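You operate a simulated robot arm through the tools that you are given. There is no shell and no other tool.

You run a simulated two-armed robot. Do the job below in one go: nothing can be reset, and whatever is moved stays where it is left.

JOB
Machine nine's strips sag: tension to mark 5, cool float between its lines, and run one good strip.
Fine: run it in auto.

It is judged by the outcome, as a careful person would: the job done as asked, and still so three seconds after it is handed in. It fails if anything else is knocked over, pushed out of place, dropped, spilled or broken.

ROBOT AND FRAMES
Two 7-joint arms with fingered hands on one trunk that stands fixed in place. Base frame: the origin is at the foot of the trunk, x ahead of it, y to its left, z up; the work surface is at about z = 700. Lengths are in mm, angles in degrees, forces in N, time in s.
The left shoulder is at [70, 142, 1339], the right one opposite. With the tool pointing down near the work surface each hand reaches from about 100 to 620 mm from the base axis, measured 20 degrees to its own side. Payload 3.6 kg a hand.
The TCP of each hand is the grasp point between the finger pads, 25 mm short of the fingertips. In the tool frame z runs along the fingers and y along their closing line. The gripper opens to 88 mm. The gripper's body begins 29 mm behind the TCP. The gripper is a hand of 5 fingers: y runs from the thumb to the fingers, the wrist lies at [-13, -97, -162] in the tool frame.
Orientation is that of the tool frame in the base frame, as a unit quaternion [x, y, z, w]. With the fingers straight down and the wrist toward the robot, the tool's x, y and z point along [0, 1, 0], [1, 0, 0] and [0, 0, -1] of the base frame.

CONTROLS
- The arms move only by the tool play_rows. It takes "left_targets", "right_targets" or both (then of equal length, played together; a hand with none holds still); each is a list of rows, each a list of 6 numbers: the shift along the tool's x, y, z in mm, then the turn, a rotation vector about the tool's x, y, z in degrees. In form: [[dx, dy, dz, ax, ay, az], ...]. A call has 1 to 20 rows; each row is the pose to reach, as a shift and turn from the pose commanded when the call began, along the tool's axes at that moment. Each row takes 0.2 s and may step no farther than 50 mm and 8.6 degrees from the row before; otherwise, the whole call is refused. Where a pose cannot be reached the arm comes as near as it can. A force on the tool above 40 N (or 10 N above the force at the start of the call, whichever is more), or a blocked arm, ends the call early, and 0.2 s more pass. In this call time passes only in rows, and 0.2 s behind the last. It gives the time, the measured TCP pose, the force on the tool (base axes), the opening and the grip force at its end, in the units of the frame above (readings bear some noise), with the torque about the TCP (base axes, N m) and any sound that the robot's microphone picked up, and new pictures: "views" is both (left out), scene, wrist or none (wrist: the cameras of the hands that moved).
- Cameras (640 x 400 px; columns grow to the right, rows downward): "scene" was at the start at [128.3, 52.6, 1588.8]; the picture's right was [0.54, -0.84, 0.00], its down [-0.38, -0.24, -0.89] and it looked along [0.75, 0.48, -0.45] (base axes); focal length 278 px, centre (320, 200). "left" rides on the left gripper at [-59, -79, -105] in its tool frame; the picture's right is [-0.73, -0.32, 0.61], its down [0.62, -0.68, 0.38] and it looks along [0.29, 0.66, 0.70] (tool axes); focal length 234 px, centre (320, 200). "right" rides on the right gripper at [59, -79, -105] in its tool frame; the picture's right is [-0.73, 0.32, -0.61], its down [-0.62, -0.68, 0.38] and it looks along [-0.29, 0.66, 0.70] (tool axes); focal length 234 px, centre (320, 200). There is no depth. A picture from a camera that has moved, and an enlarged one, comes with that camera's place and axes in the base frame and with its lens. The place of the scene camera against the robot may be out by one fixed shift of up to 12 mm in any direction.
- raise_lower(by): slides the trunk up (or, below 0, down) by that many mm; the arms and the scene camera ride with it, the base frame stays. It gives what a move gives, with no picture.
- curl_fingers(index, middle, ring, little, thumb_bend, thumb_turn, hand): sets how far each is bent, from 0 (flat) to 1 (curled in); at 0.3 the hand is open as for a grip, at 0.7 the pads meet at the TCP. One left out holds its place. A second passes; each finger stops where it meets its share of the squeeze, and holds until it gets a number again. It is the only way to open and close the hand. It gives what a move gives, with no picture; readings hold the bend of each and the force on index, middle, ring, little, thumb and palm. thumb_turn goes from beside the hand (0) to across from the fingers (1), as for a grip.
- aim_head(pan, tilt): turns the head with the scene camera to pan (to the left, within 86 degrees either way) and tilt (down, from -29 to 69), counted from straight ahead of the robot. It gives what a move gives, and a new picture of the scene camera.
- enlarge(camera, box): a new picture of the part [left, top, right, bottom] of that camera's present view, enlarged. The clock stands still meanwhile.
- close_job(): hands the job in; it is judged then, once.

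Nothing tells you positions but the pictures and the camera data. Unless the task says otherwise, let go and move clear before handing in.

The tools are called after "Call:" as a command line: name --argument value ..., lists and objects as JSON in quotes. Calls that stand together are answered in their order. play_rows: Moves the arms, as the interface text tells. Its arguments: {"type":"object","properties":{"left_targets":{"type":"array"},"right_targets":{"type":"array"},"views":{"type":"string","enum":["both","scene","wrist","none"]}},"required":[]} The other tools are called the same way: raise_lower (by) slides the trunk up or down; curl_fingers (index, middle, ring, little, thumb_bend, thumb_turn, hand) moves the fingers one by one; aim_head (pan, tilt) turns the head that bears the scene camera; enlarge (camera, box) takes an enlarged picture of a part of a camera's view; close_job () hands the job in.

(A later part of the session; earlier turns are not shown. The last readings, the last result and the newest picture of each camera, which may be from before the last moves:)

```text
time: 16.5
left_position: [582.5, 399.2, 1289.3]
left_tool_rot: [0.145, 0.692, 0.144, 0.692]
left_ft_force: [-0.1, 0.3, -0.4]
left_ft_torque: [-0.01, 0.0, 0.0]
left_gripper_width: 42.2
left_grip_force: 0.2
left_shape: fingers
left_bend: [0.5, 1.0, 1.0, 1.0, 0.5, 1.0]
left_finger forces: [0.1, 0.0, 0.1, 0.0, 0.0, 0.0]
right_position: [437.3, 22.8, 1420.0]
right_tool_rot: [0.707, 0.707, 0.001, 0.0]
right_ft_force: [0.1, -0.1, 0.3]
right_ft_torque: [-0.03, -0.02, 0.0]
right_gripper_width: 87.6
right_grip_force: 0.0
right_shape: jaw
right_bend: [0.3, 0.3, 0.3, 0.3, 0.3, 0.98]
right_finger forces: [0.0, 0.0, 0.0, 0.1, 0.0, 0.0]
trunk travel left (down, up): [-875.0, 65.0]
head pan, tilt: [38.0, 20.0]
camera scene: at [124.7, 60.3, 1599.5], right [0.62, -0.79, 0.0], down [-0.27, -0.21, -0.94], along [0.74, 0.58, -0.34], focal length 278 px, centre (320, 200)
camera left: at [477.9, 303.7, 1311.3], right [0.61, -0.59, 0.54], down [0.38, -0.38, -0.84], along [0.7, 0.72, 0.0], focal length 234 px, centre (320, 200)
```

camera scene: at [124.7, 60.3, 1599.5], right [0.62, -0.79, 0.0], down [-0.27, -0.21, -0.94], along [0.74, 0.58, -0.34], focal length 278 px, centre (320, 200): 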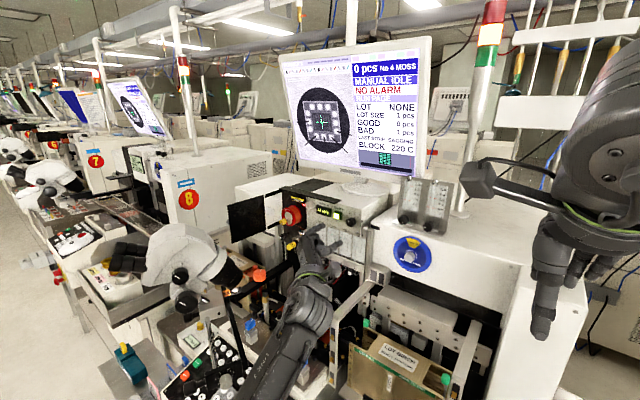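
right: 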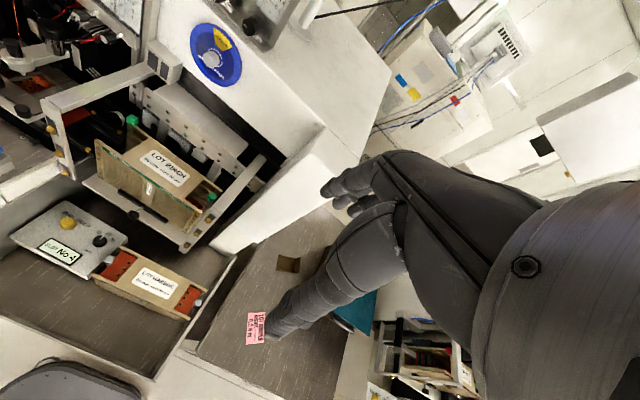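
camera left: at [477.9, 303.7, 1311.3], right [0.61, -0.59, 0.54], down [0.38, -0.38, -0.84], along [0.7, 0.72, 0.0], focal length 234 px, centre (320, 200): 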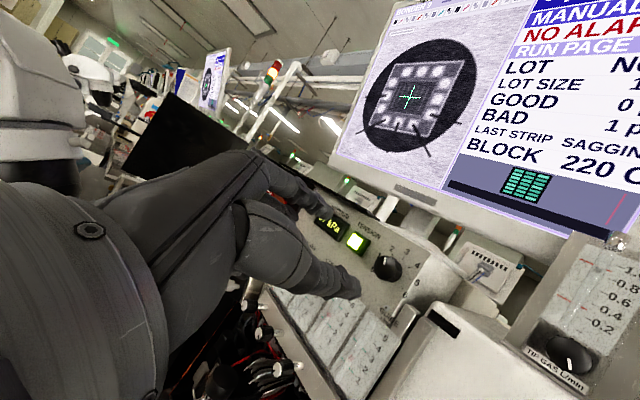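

The pinch centre lines up with the dial's axis: the dial's predicted pixel (386, 268) matches the picture. The pinch is open 42 mm against a dial about 23 mm across. I'll move straight in and stop with the fingertips about 5 mm short of the panel.

Call:
play_rows --left_targets '[[0, 0, 25, 0, 0, 0], [0, 0, 50, 0, 0, 0], [0, 0, 70, 0, 0, 0], [0, 0, 85, 0, 0, 0]]' --views "both"

Call:
enlarge --camera "left" --box '[260, 160, 460, 320]'

Call:
enlarge --camera "scene" --box '[270, 180, 390, 290]'

```text
time: 17.5
left_position: [669.1, 400.0, 1287.3]
left_tool_rot: [0.146, 0.693, 0.144, 0.691]
left_ft_force: [0.9, 0.1, -0.4]
left_ft_torque: [-0.01, 0.01, 0.02]
left_gripper_width: 41.8
left_grip_force: 0.1
left_shape: fingers
left_bend: [0.5, 1.0, 1.0, 1.0, 0.5, 1.0]
left_finger forces: [0.0, 0.1, 0.0, 0.0, 0.0, 0.1]
right_position: [438.2, 21.8, 1419.3]
right_tool_rot: [0.707, 0.707, 0.0, 0.0]
right_ft_force: [0.4, -0.2, 1.4]
right_ft_torque: [0.02, 0.03, 0.0]
right_gripper_width: 87.9
right_grip_force: 0.0
right_shape: jaw
right_bend: [0.3, 0.3, 0.3, 0.3, 0.3, 0.98]
right_finger forces: [0.0, 0.0, 0.2, 0.0, 0.0, 0.0]
trunk travel left (down, up): [-875.0, 65.0]
head pan, tilt: [38.0, 20.0]
camera scene: at [125.4, 59.7, 1599.5], right [0.62, -0.79, 0.0], down [-0.27, -0.21, -0.94], along [0.74, 0.58, -0.34], focal length 278 px, centre (320, 200)
camera left: at [563.3, 303.1, 1310.6], right [0.61, -0.59, 0.54], down [0.38, -0.37, -0.84], along [0.7, 0.72, 0.0], focal length 234 px, centre (320, 200)
```

scene: 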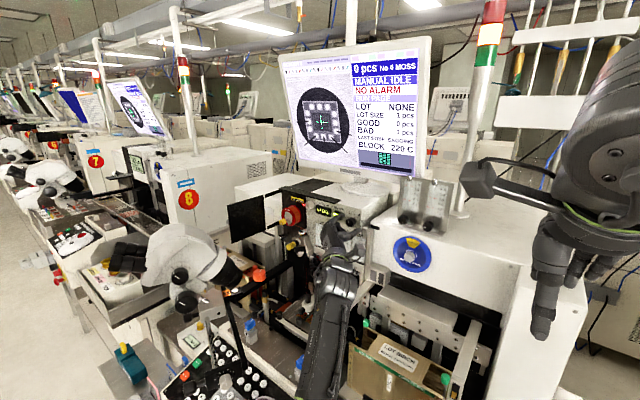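
left: 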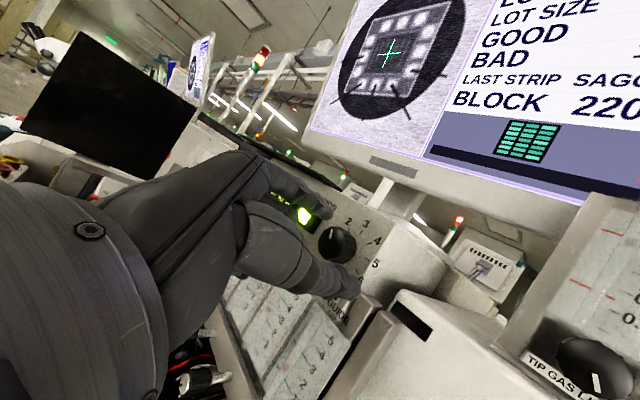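

```text
2.50 times, centred on (360, 240) of left
camera zoom: at [563.3, 303.1, 1310.6], right [0.61, -0.59, 0.54], down [0.38, -0.37, -0.84], along [0.7, 0.72, 0.0], focal length 585 px, centre (220, 100)
```

zoom: 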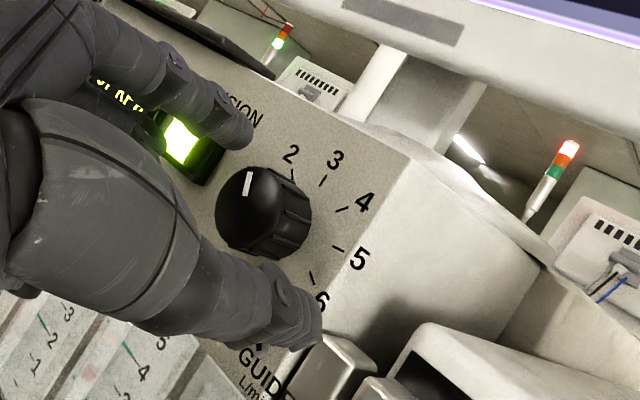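

```text
3.64 times, centred on (330, 235) of scene
camera zoom: at [125.4, 59.7, 1599.5], right [0.62, -0.79, 0.0], down [-0.27, -0.21, -0.94], along [0.74, 0.58, -0.34], focal length 1011 px, centre (284, 73)
```

zoom: 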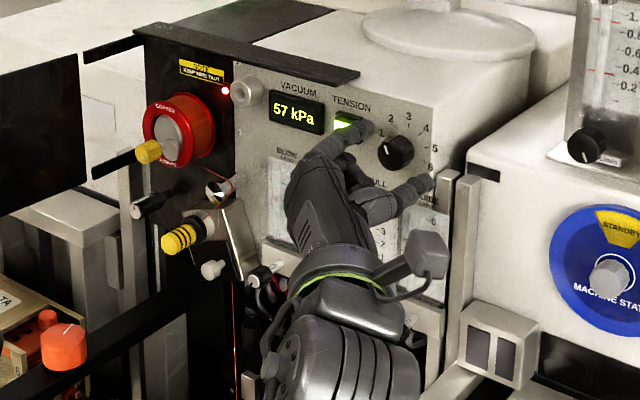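

The dial face sits centred between index and thumb. I'll advance the last 19 mm and close the pinch on it.

Call:
play_rows --left_targets '[[0, 0, 10, 0, 0, 0], [0, 0, 19, 0, 0, 0]]' --views "none"

Call:
curl_fingers --hand "left" --index 0.66 --thumb_bend 0.66

Call:
enlarge --camera "left" --box '[240, 140, 440, 300]'

```text
time: 18.1
left_position: [681.8, 399.3, 1290.0]
left_tool_rot: [0.144, 0.691, 0.146, 0.693]
left_ft_force: [-17.2, -2.3, 0.2]
left_ft_torque: [0.03, -0.35, 0.38]
left_gripper_width: 41.5
left_grip_force: 8.7
left_shape: fingers
left_bend: [0.51, 1.0, 1.0, 1.0, 0.5, 1.0]
left_finger forces: [17.1, 0.0, 0.1, 0.0, 0.1, 0.0]
right_position: [432.6, 22.7, 1422.0]
right_tool_rot: [0.707, 0.708, 0.001, 0.001]
right_ft_force: [-0.9, -0.4, 0.0]
right_ft_torque: [0.02, -0.03, 0.02]
right_gripper_width: 87.4
right_grip_force: 0.0
right_shape: jaw
right_bend: [0.3, 0.3, 0.3, 0.3, 0.3, 0.98]
right_finger forces: [0.0, 0.1, 0.0, 0.1, 0.0, 0.0]
trunk travel left (down, up): [-875.0, 65.0]
head pan, tilt: [38.0, 20.0]
```

```text
time: 19.1
left_position: [682.9, 401.0, 1291.1]
left_tool_rot: [0.146, 0.691, 0.144, 0.694]
left_ft_force: [-12.3, 2.2, 0.7]
left_ft_torque: [-0.07, -0.26, 0.25]
left_gripper_width: 18.3
left_grip_force: 8.2
left_shape: fingers
left_bend: [0.6, 1.0, 1.0, 1.0, 0.62, 1.0]
left_finger forces: [13.5, 0.1, 0.0, 0.0, 3.0, 0.0]
right_position: [432.5, 23.4, 1421.0]
right_tool_rot: [0.708, 0.707, 0.001, 0.001]
right_ft_force: [-0.1, 0.3, 0.5]
right_ft_torque: [0.0, -0.01, -0.02]
right_gripper_width: 87.5
right_grip_force: 0.0
right_shape: jaw
right_bend: [0.3, 0.3, 0.3, 0.3, 0.3, 0.98]
right_finger forces: [0.1, 0.1, 0.0, 0.0, 0.1, 0.0]
trunk travel left (down, up): [-875.0, 65.0]
head pan, tilt: [38.0, 20.0]
```

```text
2.50 times, centred on (340, 220) of left
camera zoom: at [577.0, 303.8, 1313.4], right [0.6, -0.59, 0.54], down [0.39, -0.38, -0.84], along [0.7, 0.72, 0.0], focal length 585 px, centre (270, 150)
```

zoom: 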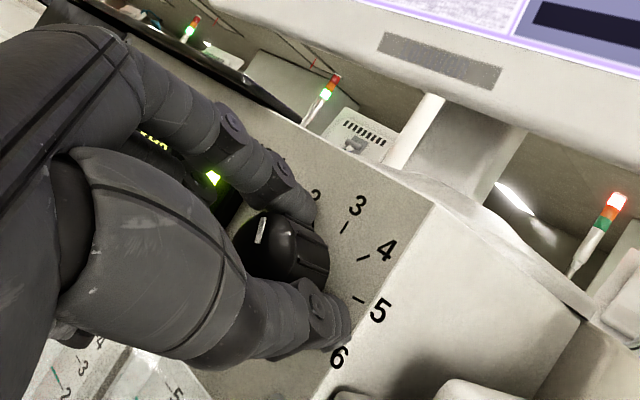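

The index fingertip touched the panel with about 17 N. The button is still lit and nothing moved. I'll loosen slightly, back off 5 mm so only the dial is held, and close again.

Call:
curl_fingers --hand "left" --index 0.52 --thumb_bend 0.52

Call:
play_rows --left_targets '[[0, 0, -5, 0, 0, 0], [0, 0, -9, 0, 0, 0]]' --views "none"

Call:
curl_fingers --hand "left" --index 0.68 --thumb_bend 0.68

Call:
enlarge --camera "left" --box '[240, 140, 440, 300]'

```text
time: 20.1
left_position: [681.8, 399.0, 1291.6]
left_tool_rot: [0.145, 0.691, 0.144, 0.694]
left_ft_force: [-15.4, -1.9, -3.1]
left_ft_torque: [-0.03, -0.14, 0.16]
left_gripper_width: 28.7
left_grip_force: 7.5
left_shape: fingers
left_bend: [0.59, 1.0, 1.0, 1.0, 0.52, 1.0]
left_finger forces: [15.5, 0.0, 0.0, 0.1, 0.0, 0.1]
right_position: [432.5, 21.8, 1422.1]
right_tool_rot: [0.707, 0.708, 0.001, 0.002]
right_ft_force: [0.4, 0.1, 0.7]
right_ft_torque: [-0.03, 0.01, -0.02]
right_gripper_width: 87.7
right_grip_force: 0.0
right_shape: jaw
right_bend: [0.3, 0.3, 0.3, 0.3, 0.3, 0.98]
right_finger forces: [0.0, 0.0, 0.0, 0.0, 0.0, 0.1]
trunk travel left (down, up): [-875.0, 65.0]
head pan, tilt: [38.0, 20.0]
```

```text
time: 20.7
left_position: [678.7, 399.2, 1288.1]
left_tool_rot: [0.145, 0.693, 0.144, 0.692]
left_ft_force: [-1.1, -0.8, -0.3]
left_ft_torque: [0.0, 0.01, 0.03]
left_gripper_width: 36.8
left_grip_force: 0.1
left_shape: fingers
left_bend: [0.52, 1.0, 1.0, 1.0, 0.52, 1.0]
left_finger forces: [0.1, 0.0, 0.0, 0.0, 0.0, 0.0]
right_position: [437.7, 23.0, 1419.2]
right_tool_rot: [0.707, 0.707, 0.0, 0.001]
right_ft_force: [0.5, -0.2, -0.3]
right_ft_torque: [0.01, 0.03, -0.03]
right_gripper_width: 87.7
right_grip_force: 0.1
right_shape: jaw
right_bend: [0.3, 0.3, 0.3, 0.3, 0.3, 0.98]
right_finger forces: [0.0, 0.1, 0.0, 0.0, 0.1, 0.0]
trunk travel left (down, up): [-875.0, 65.0]
head pan, tilt: [38.0, 20.0]
```

```text
time: 21.7
left_position: [678.8, 401.2, 1288.9]
left_tool_rot: [0.145, 0.692, 0.144, 0.693]
left_ft_force: [0.5, 0.3, -0.4]
left_ft_torque: [0.0, -0.02, 0.01]
left_gripper_width: 15.3
left_grip_force: 3.9
left_shape: fingers
left_bend: [0.62, 1.0, 1.0, 1.0, 0.63, 1.0]
left_finger forces: [3.6, 0.0, 0.0, 0.0, 3.5, 0.1]
right_position: [438.4, 23.1, 1420.6]
right_tool_rot: [0.707, 0.707, 0.0, -0.001]
right_ft_force: [0.7, -0.4, 0.2]
right_ft_torque: [0.0, -0.01, 0.02]
right_gripper_width: 87.6
right_grip_force: 0.1
right_shape: jaw
right_bend: [0.3, 0.3, 0.3, 0.3, 0.3, 0.98]
right_finger forces: [0.0, 0.0, 0.0, 0.1, 0.0, 0.1]
trunk travel left (down, up): [-875.0, 65.0]
head pan, tilt: [38.0, 20.0]
```

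```text
2.50 times, centred on (340, 220) of left
camera zoom: at [572.3, 303.6, 1311.3], right [0.61, -0.59, 0.54], down [0.38, -0.38, -0.84], along [0.7, 0.72, 0.0], focal length 585 px, centre (270, 150)
```

zoom: 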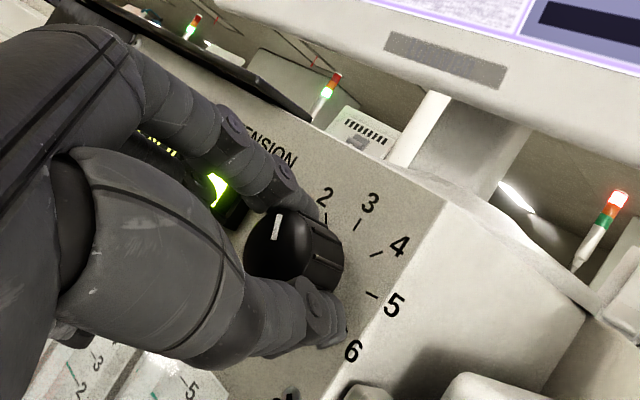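

The pinch is balanced at 3.5 N on each side. I'll firm it up a little, then turn a first 24° clockwise and check that the dial follows.

Call:
curl_fingers --hand "left" --index 0.75 --thumb_bend 0.75

Call:
play_rows --left_targets '[[0, 0, 0, 0, 0, 6], [0, 0, 0, 0, 0, 12], [0, 0, 0, 0, 0, 18], [0, 0, 0, 0, 0, 24]]' --views "none"

Call:
enlarge --camera "left" --box '[240, 140, 440, 300]'

```text
time: 22.7
left_position: [678.3, 399.6, 1288.1]
left_tool_rot: [0.145, 0.693, 0.144, 0.692]
left_ft_force: [0.4, -1.8, -0.1]
left_ft_torque: [-0.04, 0.0, -0.04]
left_gripper_width: 13.7
left_grip_force: 8.6
left_shape: fingers
left_bend: [0.59, 1.0, 1.0, 1.0, 0.65, 1.0]
left_finger forces: [8.1, 0.0, 0.0, 0.0, 9.4, 0.1]
right_position: [438.9, 21.8, 1419.1]
right_tool_rot: [0.707, 0.707, 0.001, 0.0]
right_ft_force: [0.2, -0.4, -0.5]
right_ft_torque: [0.0, -0.03, 0.01]
right_gripper_width: 87.5
right_grip_force: 0.1
right_shape: jaw
right_bend: [0.3, 0.3, 0.3, 0.3, 0.3, 0.98]
right_finger forces: [0.1, 0.1, 0.0, 0.0, 0.0, 0.0]
trunk travel left (down, up): [-875.0, 65.0]
head pan, tilt: [38.0, 20.0]
```

```text
time: 23.7
left_position: [679.3, 400.0, 1288.2]
left_tool_rot: [0.286, 0.647, 0.285, 0.647]
left_ft_force: [-0.2, 0.0, 0.4]
left_ft_torque: [-0.03, -0.02, 0.04]
left_gripper_width: 14.0
left_grip_force: 8.5
left_shape: fingers
left_bend: [0.59, 1.0, 1.0, 1.0, 0.65, 1.0]
left_finger forces: [8.8, 0.1, 0.0, 0.1, 8.7, 0.0]
right_position: [437.2, 23.8, 1420.4]
right_tool_rot: [0.708, 0.707, 0.0, 0.001]
right_ft_force: [-0.4, -0.8, -0.1]
right_ft_torque: [0.02, 0.0, 0.03]
right_gripper_width: 87.7
right_grip_force: 0.2
right_shape: jaw
right_bend: [0.3, 0.3, 0.3, 0.3, 0.3, 0.98]
right_finger forces: [0.0, 0.0, 0.1, 0.1, 0.0, 0.0]
trunk travel left (down, up): [-875.0, 65.0]
head pan, tilt: [38.0, 20.0]
```

```text
2.50 times, centred on (340, 220) of left
camera zoom: at [572.9, 303.1, 1270.0], right [0.61, -0.76, 0.25], down [0.38, 0.0, -0.92], along [0.7, 0.66, 0.29], focal length 585 px, centre (270, 150)
```

zoom: 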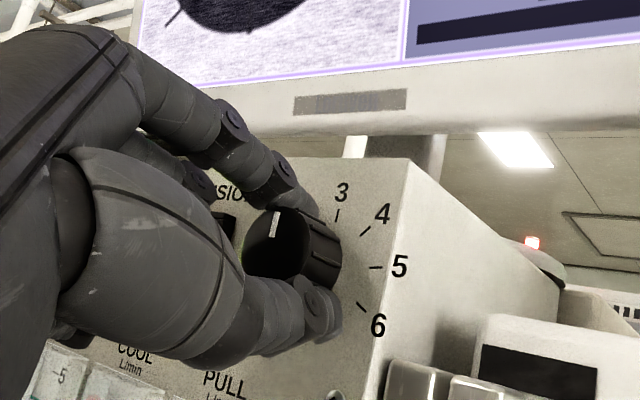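

The dial follows: its pointer keeps the same place in the hand camera while the hand turns. I'll turn another 72° and then measure.

Call:
play_rows --left_targets '[[0, 0, 0, 0, 0, 6], [0, 0, 0, 0, 0, 12], [0, 0, 0, 0, 0, 18], [0, 0, 0, 0, 0, 24], [0, 0, 0, 0, 0, 30], [0, 0, 0, 0, 0, 36], [0, 0, 0, 0, 0, 42], [0, 0, 0, 0, 0, 48], [0, 0, 0, 0, 0, 54], [0, 0, 0, 0, 0, 60], [0, 0, 0, 0, 0, 66], [0, 0, 0, 0, 0, 72]]' --views "both"

Call:
enlarge --camera "left" --box '[240, 140, 440, 300]'

Call:
enlarge --camera "scene" --box '[290, 180, 380, 250]'

```text
time: 26.3
left_position: [678.9, 401.6, 1288.0]
left_tool_rot: [0.612, 0.355, 0.611, 0.355]
left_ft_force: [1.2, 2.1, 2.4]
left_ft_torque: [-0.03, -0.05, 0.06]
left_gripper_width: 14.1
left_grip_force: 8.1
left_shape: fingers
left_bend: [0.58, 1.0, 1.0, 1.0, 0.66, 1.0]
left_finger forces: [8.5, 0.1, 0.1, 0.1, 8.0, 0.0]
right_position: [437.0, 23.2, 1419.2]
right_tool_rot: [0.707, 0.707, -0.001, 0.0]
right_ft_force: [0.5, 0.1, -0.1]
right_ft_torque: [0.02, 0.01, 0.0]
right_gripper_width: 87.5
right_grip_force: 0.1
right_shape: jaw
right_bend: [0.3, 0.3, 0.3, 0.3, 0.3, 0.98]
right_finger forces: [0.1, 0.1, 0.1, 0.0, 0.0, 0.0]
trunk travel left (down, up): [-875.0, 65.0]
head pan, tilt: [38.0, 20.0]
camera scene: at [124.8, 60.6, 1599.6], right [0.62, -0.79, 0.0], down [-0.27, -0.21, -0.94], along [0.74, 0.58, -0.34], focal length 278 px, centre (320, 200)
camera left: at [572.9, 388.2, 1190.7], right [0.61, -0.47, -0.64], down [0.38, 0.88, -0.28], along [0.7, -0.07, 0.71], focal length 234 px, centre (320, 200)
```

scene: 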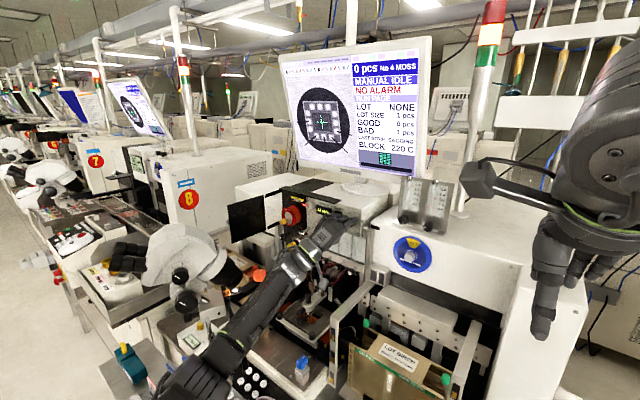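
left: 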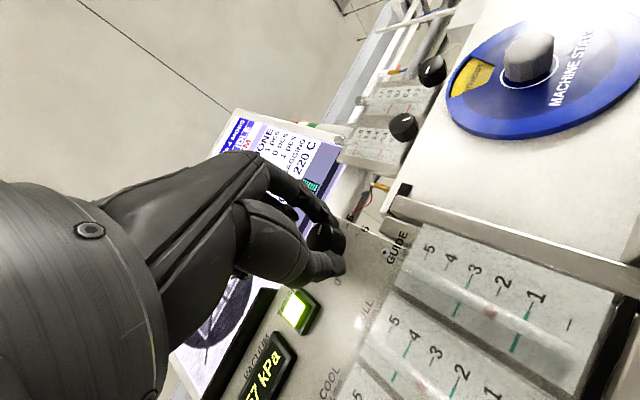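

```text
2.50 times, centred on (340, 220) of left
camera zoom: at [572.9, 388.2, 1190.7], right [0.61, -0.47, -0.64], down [0.38, 0.88, -0.28], along [0.7, -0.07, 0.71], focal length 585 px, centre (270, 150)
```

zoom: 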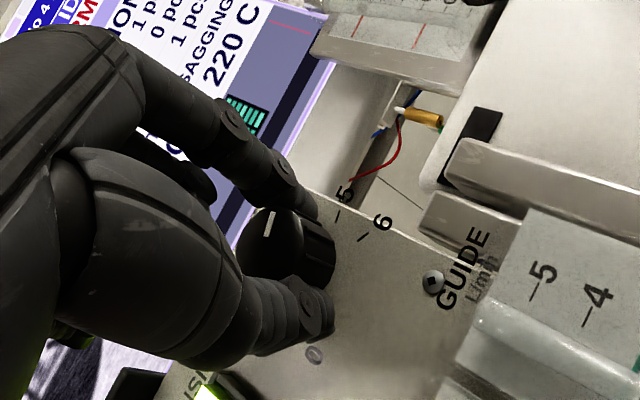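

```text
5.71 times, centred on (335, 215) of scene
camera zoom: at [124.8, 60.6, 1599.6], right [0.62, -0.79, 0.0], down [-0.27, -0.21, -0.94], along [0.74, 0.58, -0.34], focal length 1588 px, centre (234, 114)
```

zoom: 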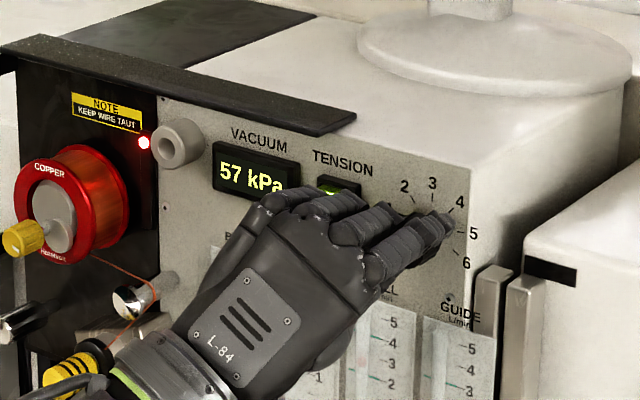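

The pointer is now at about +68° and mark 5 is at +80°. I'll turn 12° more, then release and back off to read it clearly.

Call:
play_rows --left_targets '[[0, 0, 0, 0, 0, 6], [0, 0, 0, 0, 0, 12]]' --views "none"

Call:
curl_fingers --hand "left" --index 0.5 --thumb_bend 0.5

Call:
play_rows --left_targets '[[0, 0, -25, 0, 0, 0], [0, 0, -50, 0, 0, 0], [0, 0, -75, 0, 0, 0], [0, 0, -95, 0, 0, 0]]' --views "both"

Call:
enlarge --camera "left" --box '[310, 190, 470, 310]'

Call:
enlarge --camera "scene" --box '[290, 180, 380, 250]'

```text
time: 26.9
left_position: [678.3, 399.4, 1287.5]
left_tool_rot: [0.645, 0.29, 0.645, 0.29]
left_ft_force: [0.5, 2.5, 3.0]
left_ft_torque: [-0.01, -0.04, 0.03]
left_gripper_width: 13.9
left_grip_force: 8.3
left_shape: fingers
left_bend: [0.58, 1.0, 1.0, 1.0, 0.66, 1.0]
left_finger forces: [7.8, 0.0, 0.0, 0.0, 8.7, 0.0]
right_position: [438.2, 23.5, 1419.5]
right_tool_rot: [0.707, 0.707, 0.0, 0.0]
right_ft_force: [0.4, -1.1, 0.6]
right_ft_torque: [0.02, -0.02, -0.01]
right_gripper_width: 87.8
right_grip_force: 0.1
right_shape: jaw
right_bend: [0.3, 0.3, 0.3, 0.3, 0.3, 0.98]
right_finger forces: [0.1, 0.0, 0.0, 0.1, 0.0, 0.0]
trunk travel left (down, up): [-875.0, 65.0]
head pan, tilt: [38.0, 20.0]
```

```text
time: 27.9
left_position: [678.5, 399.7, 1288.2]
left_tool_rot: [0.645, 0.29, 0.644, 0.29]
left_ft_force: [-0.2, -1.2, 0.1]
left_ft_torque: [0.02, -0.01, 0.02]
left_gripper_width: 40.8
left_grip_force: 0.1
left_shape: fingers
left_bend: [0.5, 1.0, 1.0, 1.0, 0.5, 1.0]
left_finger forces: [0.0, 0.1, 0.1, 0.0, 0.0, 0.0]
right_position: [438.2, 22.7, 1419.6]
right_tool_rot: [0.707, 0.707, 0.0, -0.001]
right_ft_force: [-0.2, -0.6, 0.1]
right_ft_torque: [0.0, -0.01, 0.01]
right_gripper_width: 87.7
right_grip_force: 0.2
right_shape: jaw
right_bend: [0.3, 0.3, 0.3, 0.3, 0.3, 0.98]
right_finger forces: [0.1, 0.0, 0.0, 0.1, 0.0, 0.0]
trunk travel left (down, up): [-875.0, 65.0]
head pan, tilt: [38.0, 20.0]
```

```text
time: 28.9
left_position: [583.4, 400.0, 1288.8]
left_tool_rot: [0.645, 0.29, 0.645, 0.29]
left_ft_force: [0.5, -0.5, -0.3]
left_ft_torque: [-0.02, -0.01, 0.01]
left_gripper_width: 41.2
left_grip_force: 0.1
left_shape: fingers
left_bend: [0.5, 1.0, 1.0, 1.0, 0.5, 1.0]
left_finger forces: [0.0, 0.0, 0.0, 0.0, 0.0, 0.1]
right_position: [436.5, 22.2, 1420.4]
right_tool_rot: [0.708, 0.707, -0.001, 0.0]
right_ft_force: [-0.3, 1.2, 0.2]
right_ft_torque: [0.0, -0.01, 0.02]
right_gripper_width: 87.6
right_grip_force: 0.1
right_shape: jaw
right_bend: [0.3, 0.3, 0.3, 0.3, 0.3, 0.98]
right_finger forces: [0.0, 0.0, 0.0, 0.0, 0.0, 0.0]
trunk travel left (down, up): [-875.0, 65.0]
head pan, tilt: [38.0, 20.0]
camera scene: at [123.6, 60.6, 1599.7], right [0.62, -0.79, 0.0], down [-0.27, -0.21, -0.94], along [0.74, 0.58, -0.34], focal length 278 px, centre (320, 200)
camera left: at [477.4, 407.6, 1191.0], right [0.61, -0.33, -0.72], down [0.39, 0.92, -0.1], along [0.7, -0.22, 0.68], focal length 234 px, centre (320, 200)
```

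scene: 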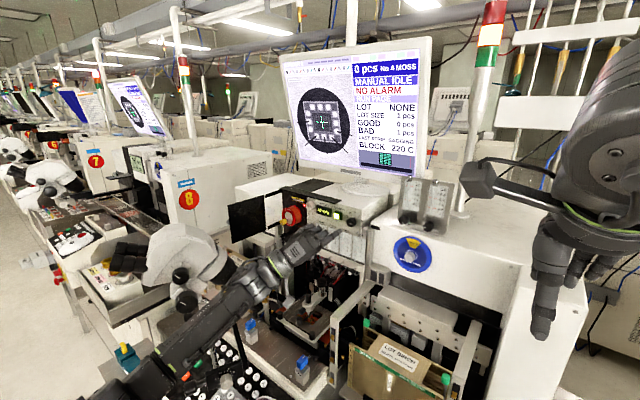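
left: 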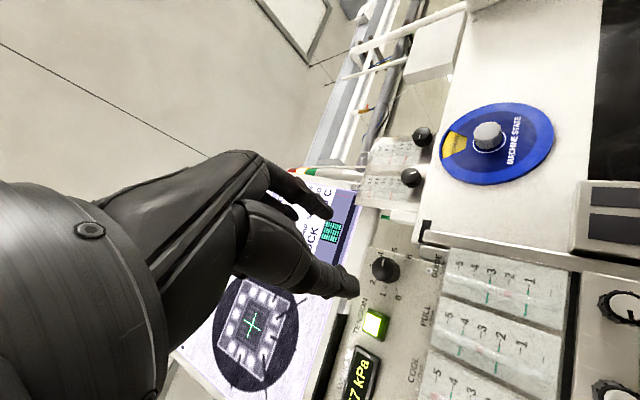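

```text
3.33 times, centred on (390, 250) of left
camera zoom: at [477.4, 407.6, 1191.0], right [0.61, -0.33, -0.72], down [0.39, 0.92, -0.1], along [0.7, -0.22, 0.68], focal length 781 px, centre (87, 33)
```

zoom: 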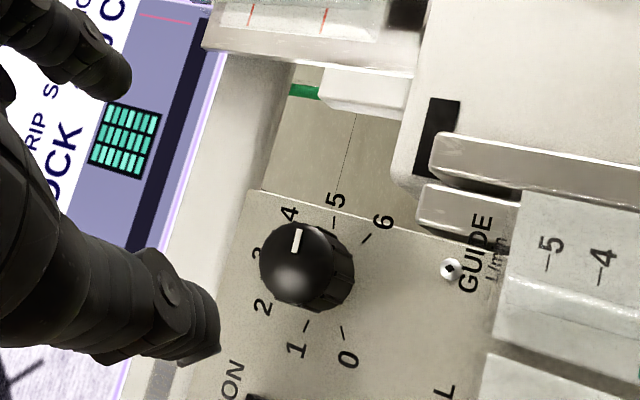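

```text
5.71 times, centred on (335, 215) of scene
camera zoom: at [123.6, 60.6, 1599.7], right [0.62, -0.79, 0.0], down [-0.27, -0.21, -0.94], along [0.74, 0.58, -0.34], focal length 1588 px, centre (234, 114)
```

zoom: 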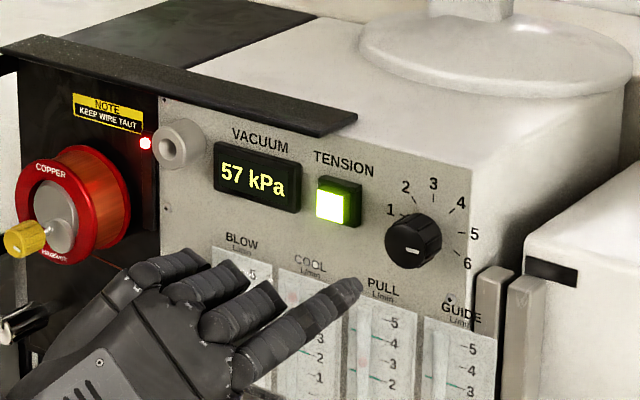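

The dial now points near 5. I'll enlarge further to measure it exactly.

Call:
enlarge --camera "scene" --box '[346, 204, 378, 228]'

Call:
enlarge --camera "left" --box '[360, 230, 420, 310]'

Call:
enlarge --camera "scene" --box '[320, 215, 376, 250]'

```text
16.00 times, centred on (362, 216) of scene
camera zoom: at [123.6, 60.6, 1599.7], right [0.62, -0.79, 0.0], down [-0.27, -0.21, -0.94], along [0.74, 0.58, -0.34], focal length 4447 px, centre (-352, -56)
```

zoom: 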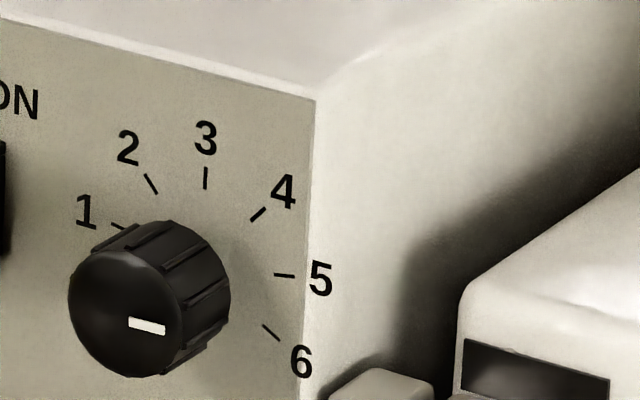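

```text
5.00 times, centred on (390, 270) of left
camera zoom: at [477.4, 407.6, 1191.0], right [0.61, -0.33, -0.72], down [0.39, 0.92, -0.1], along [0.7, -0.22, 0.68], focal length 1171 px, centre (-30, -150)
```

zoom: 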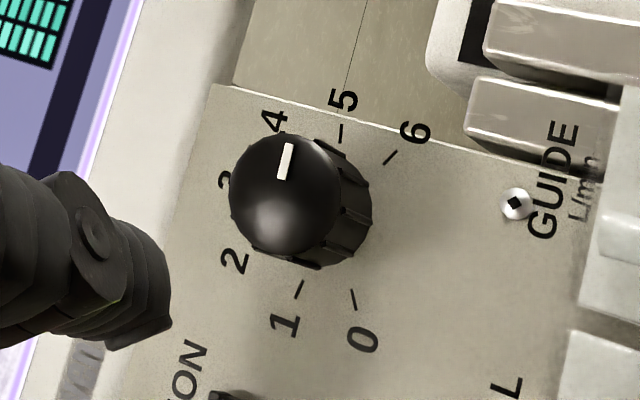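

```text
11.43 times, centred on (348, 232) of scene
camera zoom: at [123.6, 60.6, 1599.7], right [0.62, -0.79, 0.0], down [-0.27, -0.21, -0.94], along [0.74, 0.58, -0.34], focal length 3176 px, centre (0, -171)
```

zoom: 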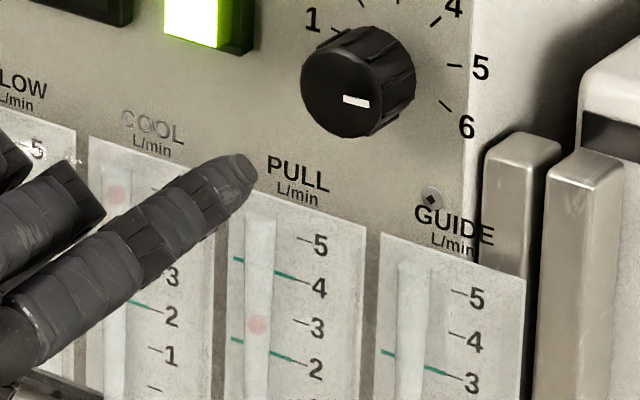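

The pointer measures about +85° and mark 5 is at +80°, so it reads about 5.1. That is slightly past the mark, so I'll re-grip and bring it back 5°.

Call:
play_rows --left_targets '[[0, 0, 30, 0, 0, 0], [0, 0, 60, 0, 0, 0], [0, 0, 80, 0, 0, 0], [0, 0, 95, 0, 0, 0]]' --views "none"

Call:
curl_fingers --hand "left" --index 0.75 --thumb_bend 0.75

Call:
play_rows --left_targets '[[0, 0, 0, 0, 0, -2.5], [0, 0, 0, 0, 0, -5]]' --views "none"

Call:
curl_fingers --hand "left" --index 0.5 --thumb_bend 0.5

Call:
play_rows --left_targets '[[0, 0, -25, 0, 0, 0], [0, 0, -50, 0, 0, 0], [0, 0, -75, 0, 0, 0], [0, 0, -95, 0, 0, 0]]' --views "none"

Call:
enlarge --camera "scene" --box '[346, 204, 378, 228]'

Call:
enlarge --camera "left" --box '[360, 230, 420, 310]'

```text
time: 29.9
left_position: [679.6, 398.7, 1287.2]
left_tool_rot: [0.646, 0.29, 0.644, 0.29]
left_ft_force: [-0.8, -0.8, -0.3]
left_ft_torque: [-0.01, -0.03, 0.04]
left_gripper_width: 41.0
left_grip_force: 0.1
left_shape: fingers
left_bend: [0.5, 1.0, 1.0, 1.0, 0.5, 1.0]
left_finger forces: [0.0, 0.1, 0.1, 0.1, 0.0, 0.0]
right_position: [438.4, 23.4, 1419.5]
right_tool_rot: [0.707, 0.707, -0.001, 0.0]
right_ft_force: [-0.3, 0.8, -0.4]
right_ft_torque: [0.0, 0.0, -0.01]
right_gripper_width: 87.8
right_grip_force: 0.0
right_shape: jaw
right_bend: [0.3, 0.3, 0.3, 0.3, 0.3, 0.98]
right_finger forces: [0.0, 0.0, 0.1, 0.0, 0.0, 0.0]
trunk travel left (down, up): [-875.0, 65.0]
head pan, tilt: [38.0, 20.0]
```

```text
time: 30.9
left_position: [680.6, 399.4, 1285.5]
left_tool_rot: [0.646, 0.29, 0.643, 0.291]
left_ft_force: [2.8, -1.1, -0.5]
left_ft_torque: [-0.02, 0.07, 0.0]
left_gripper_width: 11.4
left_grip_force: 7.7
left_shape: fingers
left_bend: [0.71, 1.0, 1.0, 1.0, 0.66, 1.0]
left_finger forces: [7.4, 0.1, 0.1, 0.1, 8.7, 0.0]
right_position: [438.2, 23.0, 1419.8]
right_tool_rot: [0.707, 0.707, -0.001, 0.0]
right_ft_force: [-0.4, -0.4, 0.7]
right_ft_torque: [-0.02, -0.03, 0.02]
right_gripper_width: 87.7
right_grip_force: 0.0
right_shape: jaw
right_bend: [0.3, 0.3, 0.3, 0.3, 0.3, 0.98]
right_finger forces: [0.0, 0.0, 0.0, 0.0, 0.1, 0.0]
trunk travel left (down, up): [-875.0, 65.0]
head pan, tilt: [38.0, 20.0]
```

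```text
time: 31.5
left_position: [679.4, 398.0, 1287.4]
left_tool_rot: [0.633, 0.318, 0.631, 0.317]
left_ft_force: [3.5, -2.3, -3.3]
left_ft_torque: [0.06, 0.07, -0.03]
left_gripper_width: 11.6
left_grip_force: 8.6
left_shape: fingers
left_bend: [0.71, 1.0, 1.0, 1.0, 0.66, 1.0]
left_finger forces: [8.3, 0.0, 0.1, 0.0, 8.5, 0.0]
right_position: [438.9, 21.1, 1419.7]
right_tool_rot: [0.707, 0.707, 0.0, -0.001]
right_ft_force: [-0.9, 0.3, 0.3]
right_ft_torque: [0.03, 0.02, -0.01]
right_gripper_width: 87.7
right_grip_force: 0.0
right_shape: jaw
right_bend: [0.3, 0.3, 0.3, 0.3, 0.3, 0.98]
right_finger forces: [0.1, 0.0, 0.1, 0.1, 0.0, 0.1]
trunk travel left (down, up): [-875.0, 65.0]
head pan, tilt: [38.0, 20.0]
```

```text
time: 32.5
left_position: [677.2, 401.3, 1286.7]
left_tool_rot: [0.632, 0.317, 0.631, 0.318]
left_ft_force: [-0.6, -0.6, -0.1]
left_ft_torque: [-0.01, 0.05, -0.04]
left_gripper_width: 41.0
left_grip_force: 0.0
left_shape: fingers
left_bend: [0.5, 1.0, 1.0, 1.0, 0.5, 1.0]
left_finger forces: [0.0, 0.0, 0.0, 0.1, 0.0, 0.1]
right_position: [436.4, 22.3, 1420.4]
right_tool_rot: [0.707, 0.707, 0.0, 0.0]
right_ft_force: [-0.6, 0.1, 0.1]
right_ft_torque: [0.01, 0.02, -0.01]
right_gripper_width: 87.7
right_grip_force: 0.0
right_shape: jaw
right_bend: [0.3, 0.3, 0.3, 0.3, 0.3, 0.98]
right_finger forces: [0.0, 0.0, 0.0, 0.1, 0.1, 0.1]
trunk travel left (down, up): [-875.0, 65.0]
head pan, tilt: [38.0, 20.0]
```

```text
time: 33.5
left_position: [582.8, 400.0, 1289.5]
left_tool_rot: [0.632, 0.317, 0.631, 0.318]
left_ft_force: [0.1, 0.3, 0.6]
left_ft_torque: [-0.01, -0.02, 0.0]
left_gripper_width: 40.9
left_grip_force: 0.1
left_shape: fingers
left_bend: [0.5, 1.0, 1.0, 1.0, 0.5, 1.0]
left_finger forces: [0.0, 0.1, 0.1, 0.0, 0.1, 0.0]
right_position: [437.2, 22.8, 1421.2]
right_tool_rot: [0.707, 0.708, 0.0, -0.001]
right_ft_force: [0.0, 0.6, 0.0]
right_ft_torque: [0.02, 0.0, 0.01]
right_gripper_width: 87.6
right_grip_force: 0.0
right_shape: jaw
right_bend: [0.3, 0.3, 0.3, 0.3, 0.3, 0.98]
right_finger forces: [0.1, 0.0, 0.0, 0.1, 0.0, 0.1]
trunk travel left (down, up): [-875.0, 65.0]
head pan, tilt: [38.0, 20.0]
```

```text
16.00 times, centred on (362, 216) of scene
camera zoom: at [123.7, 60.5, 1599.6], right [0.62, -0.79, 0.0], down [-0.27, -0.21, -0.94], along [0.74, 0.58, -0.34], focal length 4447 px, centre (-352, -56)
```

zoom: 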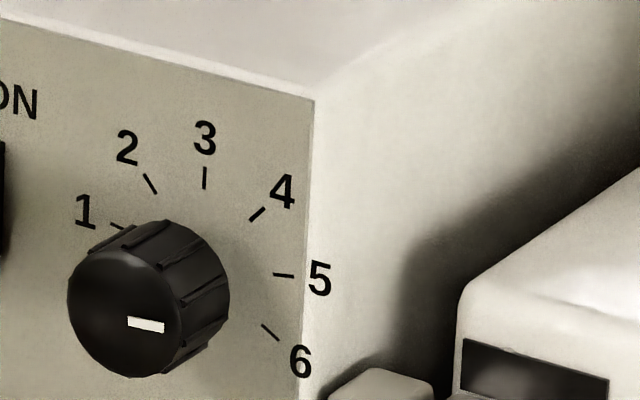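

```text
5.00 times, centred on (390, 270) of left
camera zoom: at [476.5, 399.6, 1190.7], right [0.61, -0.39, -0.69], down [0.38, 0.91, -0.18], along [0.7, -0.16, 0.7], focal length 1171 px, centre (-30, -150)
```

zoom: 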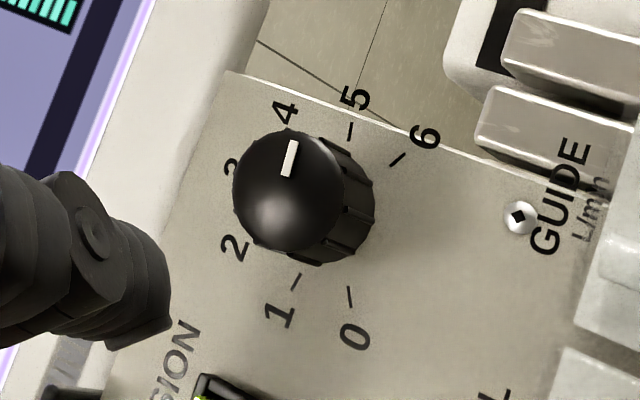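

The pointer is now at about 81°, so tension is on mark 5. Next is the COOL valve. I'll look at the valve knobs, their index ticks and the flow tubes from here.

Call:
enlarge --camera "left" --box '[400, 230, 640, 400]'

Call:
enlarge --camera "scene" --box '[280, 230, 376, 290]'

Call:
enlarge --camera "scene" --box '[140, 280, 300, 400]'

```text
2.35 times, centred on (520, 315) of left
camera zoom: at [476.5, 399.6, 1190.7], right [0.61, -0.39, -0.69], down [0.38, 0.91, -0.18], along [0.7, -0.16, 0.7], focal length 551 px, centre (-151, -71)
```

zoom: 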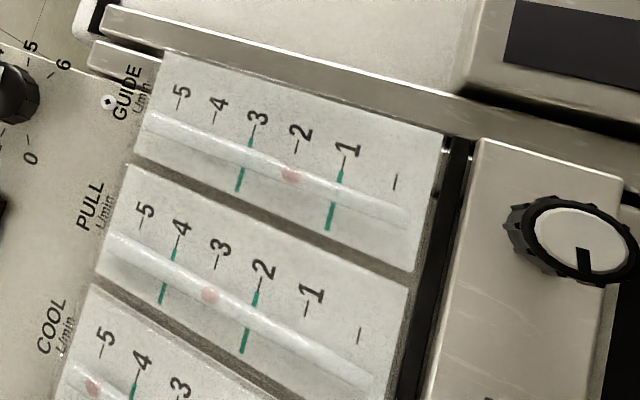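

```text
6.67 times, centred on (328, 260) of scene
camera zoom: at [123.7, 60.5, 1599.6], right [0.62, -0.79, 0.0], down [-0.27, -0.21, -0.94], along [0.74, 0.58, -0.34], focal length 1853 px, centre (267, -200)
```

zoom: 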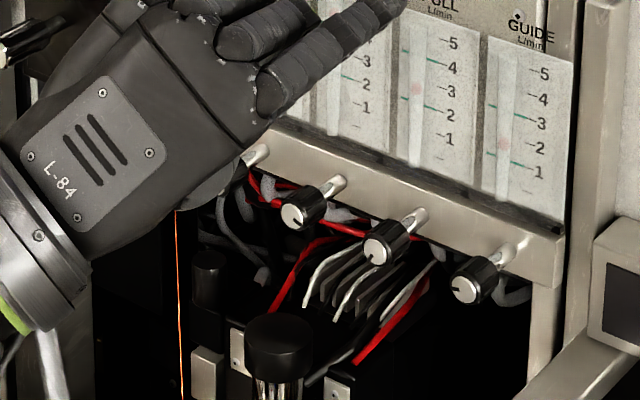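

```text
3.33 times, centred on (220, 340) of scene
camera zoom: at [123.7, 60.5, 1599.6], right [0.62, -0.79, 0.0], down [-0.27, -0.21, -0.94], along [0.74, 0.58, -0.34], focal length 926 px, centre (653, -267)
```

zoom: 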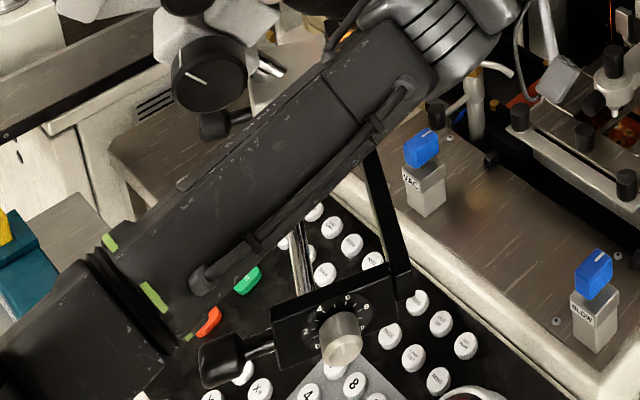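

The ticks on the valve knobs are readable. I'll enlarge each to see how valve angle relates to float height.

Call:
enlarge --camera "scene" --box '[318, 254, 350, 274]'

Call:
enlarge --camera "scene" --box '[334, 262, 366, 282]'

```text
16.00 times, centred on (334, 264) of scene
camera zoom: at [123.7, 60.5, 1599.6], right [0.62, -0.79, 0.0], down [-0.27, -0.21, -0.94], along [0.74, 0.58, -0.34], focal length 4447 px, centre (96, -824)
```

zoom: 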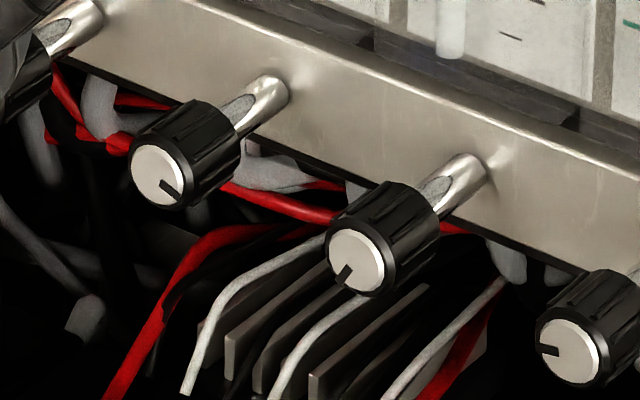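

```text
16.00 times, centred on (350, 272) of scene
camera zoom: at [123.7, 60.5, 1599.6], right [0.62, -0.79, 0.0], down [-0.27, -0.21, -0.94], along [0.74, 0.58, -0.34], focal length 4447 px, centre (-160, -952)
```

zoom: 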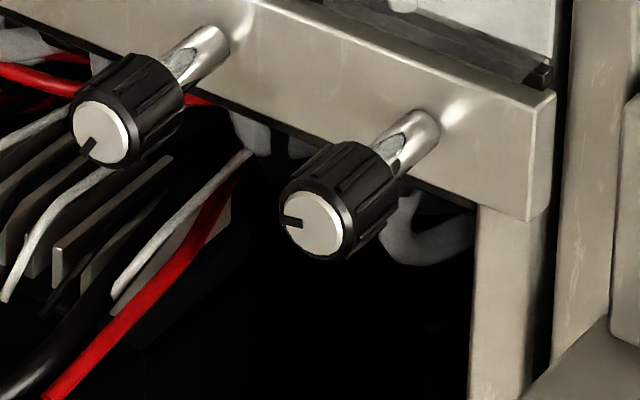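

All the valves open counter-clockwise, at roughly 45° per L/min. COOL reads about 4.8 and its lines are at 2 and 4, so I need about 80° clockwise. A nearby elevator post and the lamp-arm box limit where my wrist can go. I'll roll back to the earlier angle first, then move to a standoff in front of the COOL knob and look.

Call:
play_rows --left_targets '[[0, 0, 0, 0, 0, -8], [0, 0, 0, 0, 0, -16], [0, 0, 0, 0, 0, -24], [0, 0, 0, 0, 0, -32], [0, 0, 0, 0, 0, -40], [0, 0, 0, 0, 0, -48], [0, 0, 0, 0, 0, -56], [0, 0, 0, 0, 0, -64], [0, 0, 0, 0, 0, -72], [0, 0, 0, 0, 0, -80], [0, 0, 0, 0, 0, -88], [0, 0, 0, 0, 0, -96], [0, 0, 0, 0, 0, -104], [0, 0, 0, 0, 0, -111], [0, 0, 0, 0, 0, -118], [0, 0, 0, 0, 0, -125]]' --views "both"

```text
time: 37.1
left_position: [574.7, 426.6, 1301.6]
left_tool_rot: [0.014, 0.706, 0.045, 0.707]
left_ft_force: [1.5, -0.7, -0.2]
left_ft_torque: [-0.01, 0.02, 0.0]
left_gripper_width: 41.2
left_grip_force: 0.0
left_shape: fingers
left_bend: [0.5, 1.0, 1.0, 1.0, 0.5, 1.0]
left_finger forces: [0.1, 0.1, 0.0, 0.1, 0.1, 0.1]
right_position: [438.6, 23.6, 1420.1]
right_tool_rot: [0.707, 0.707, 0.0, 0.0]
right_ft_force: [0.5, -0.4, -1.1]
right_ft_torque: [0.01, -0.01, 0.01]
right_gripper_width: 87.5
right_grip_force: 0.0
right_shape: jaw
right_bend: [0.3, 0.3, 0.3, 0.3, 0.3, 0.98]
right_finger forces: [0.0, 0.0, 0.0, 0.0, 0.0, 0.0]
trunk travel left (down, up): [-875.0, 65.0]
head pan, tilt: [38.0, 20.0]
stopped in row 16 (left hand): the arm was blocked; the commanded pose is now the measured one
camera scene: at [124.8, 60.6, 1599.5], right [0.62, -0.79, 0.0], down [-0.27, -0.21, -0.94], along [0.74, 0.58, -0.34], focal length 278 px, centre (320, 200)
camera left: at [473.0, 337.3, 1353.0], right [0.62, -0.36, 0.7], down [0.41, -0.61, -0.68], along [0.67, 0.71, -0.23], focal length 234 px, centre (320, 200)
```

scene: 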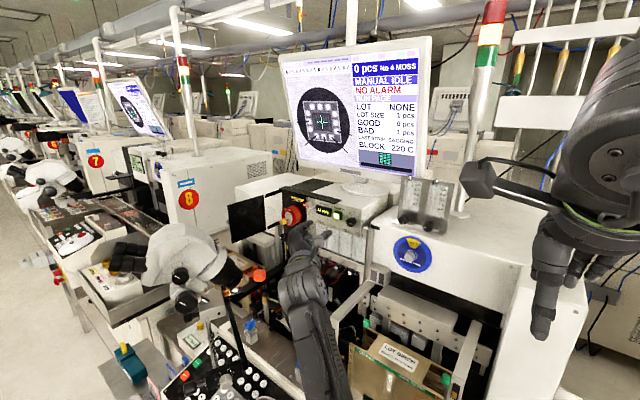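
left: 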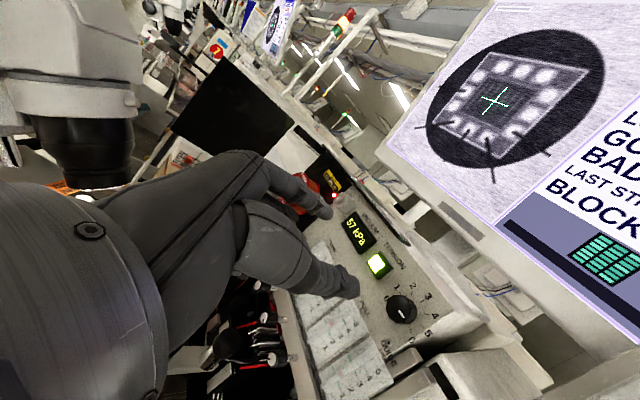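

The wrist hit its limit at that roll: "arm was blocked" in free air, with nothing touched as far as I can see. For COOL I'll bring the hand in from above with the fingers pitched 40° down, so the wrist stays clear of both the elevator post and the lamp-arm box.

Call:
play_rows --left_targets '[[5, 3, 0, 0, 8, 0], [15, 8, 4, 0, 16, 0], [30, 16, 10, 0, 24, 0], [52, 24, 18, 0, 32, 0], [75, 33, 26, 0, 40, 0]]' --views "both"

```text
time: 38.3
left_position: [600.0, 464.4, 1226.2]
left_tool_rot: [-0.002, 0.906, 0.045, 0.42]
left_ft_force: [-0.3, 0.7, 0.1]
left_ft_torque: [0.03, -0.01, 0.06]
left_gripper_width: 41.1
left_grip_force: 0.0
left_shape: fingers
left_bend: [0.5, 1.0, 1.0, 1.0, 0.5, 1.0]
left_finger forces: [0.0, 0.1, 0.1, 0.0, 0.0, 0.0]
right_position: [439.0, 23.4, 1419.6]
right_tool_rot: [0.707, 0.708, 0.0, -0.001]
right_ft_force: [0.4, 1.0, -0.3]
right_ft_torque: [0.01, 0.01, 0.01]
right_gripper_width: 87.4
right_grip_force: 0.1
right_shape: jaw
right_bend: [0.3, 0.3, 0.3, 0.3, 0.3, 0.98]
right_finger forces: [0.0, 0.0, 0.1, 0.0, 0.0, 0.0]
trunk travel left (down, up): [-875.0, 65.0]
head pan, tilt: [38.0, 20.0]
camera scene: at [125.6, 60.8, 1599.4], right [0.62, -0.79, 0.0], down [-0.27, -0.21, -0.94], along [0.74, 0.58, -0.34], focal length 278 px, centre (320, 200)
camera left: at [561.0, 373.7, 1333.3], right [0.94, -0.3, 0.14], down [-0.08, -0.63, -0.77], along [0.32, 0.72, -0.62], focal length 234 px, centre (320, 200)
```

scene: 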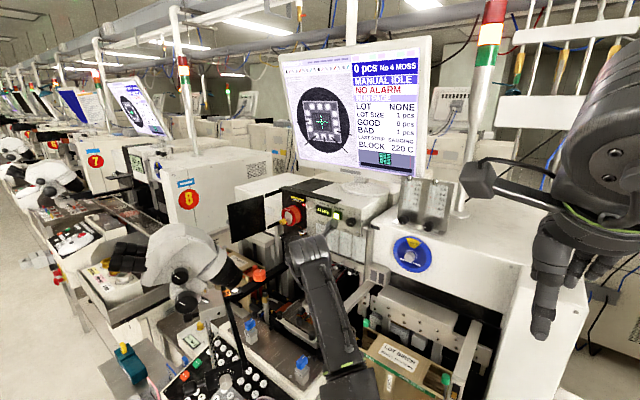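
left: 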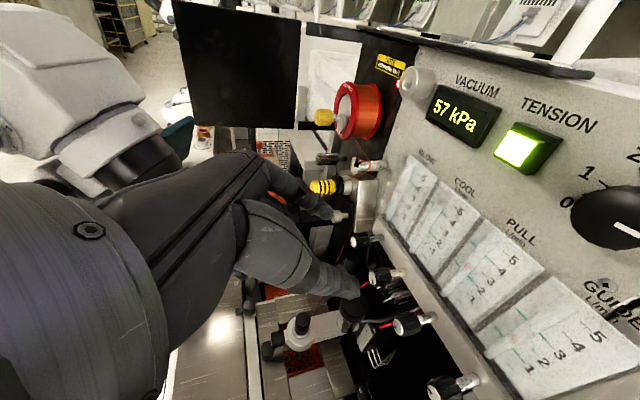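

The hand now comes from above and the forearm is well clear. I'll enlarge this view to place the COOL knob precisely.

Call:
enlarge --camera "left" --box '[320, 200, 480, 400]'

Call:
enlarge --camera "left" --box '[350, 220, 430, 340]'

Call:
enlarge --camera "left" --box '[390, 140, 560, 260]'

```text
2.00 times, centred on (400, 300) of left
camera zoom: at [561.0, 373.7, 1333.3], right [0.94, -0.3, 0.14], down [-0.08, -0.63, -0.77], along [0.32, 0.72, -0.62], focal length 468 px, centre (160, 0)
```

zoom: 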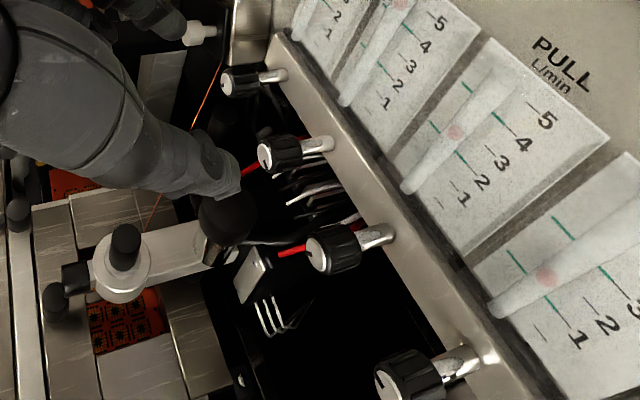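

```text
3.33 times, centred on (390, 280) of left
camera zoom: at [561.0, 373.7, 1333.3], right [0.94, -0.3, 0.14], down [-0.08, -0.63, -0.77], along [0.32, 0.72, -0.62], focal length 781 px, centre (87, -67)
```

zoom: 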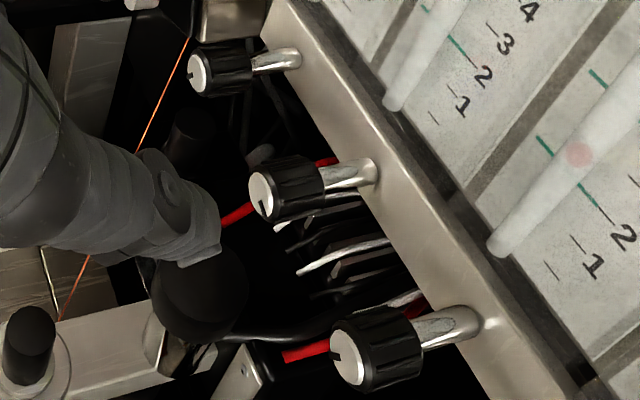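

```text
3.33 times, centred on (475, 200) of left
camera zoom: at [561.0, 373.7, 1333.3], right [0.94, -0.3, 0.14], down [-0.08, -0.63, -0.77], along [0.32, 0.72, -0.62], focal length 781 px, centre (-197, 200)
```

zoom: 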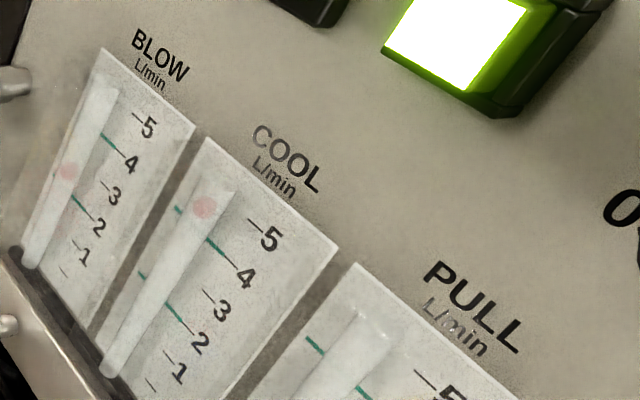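

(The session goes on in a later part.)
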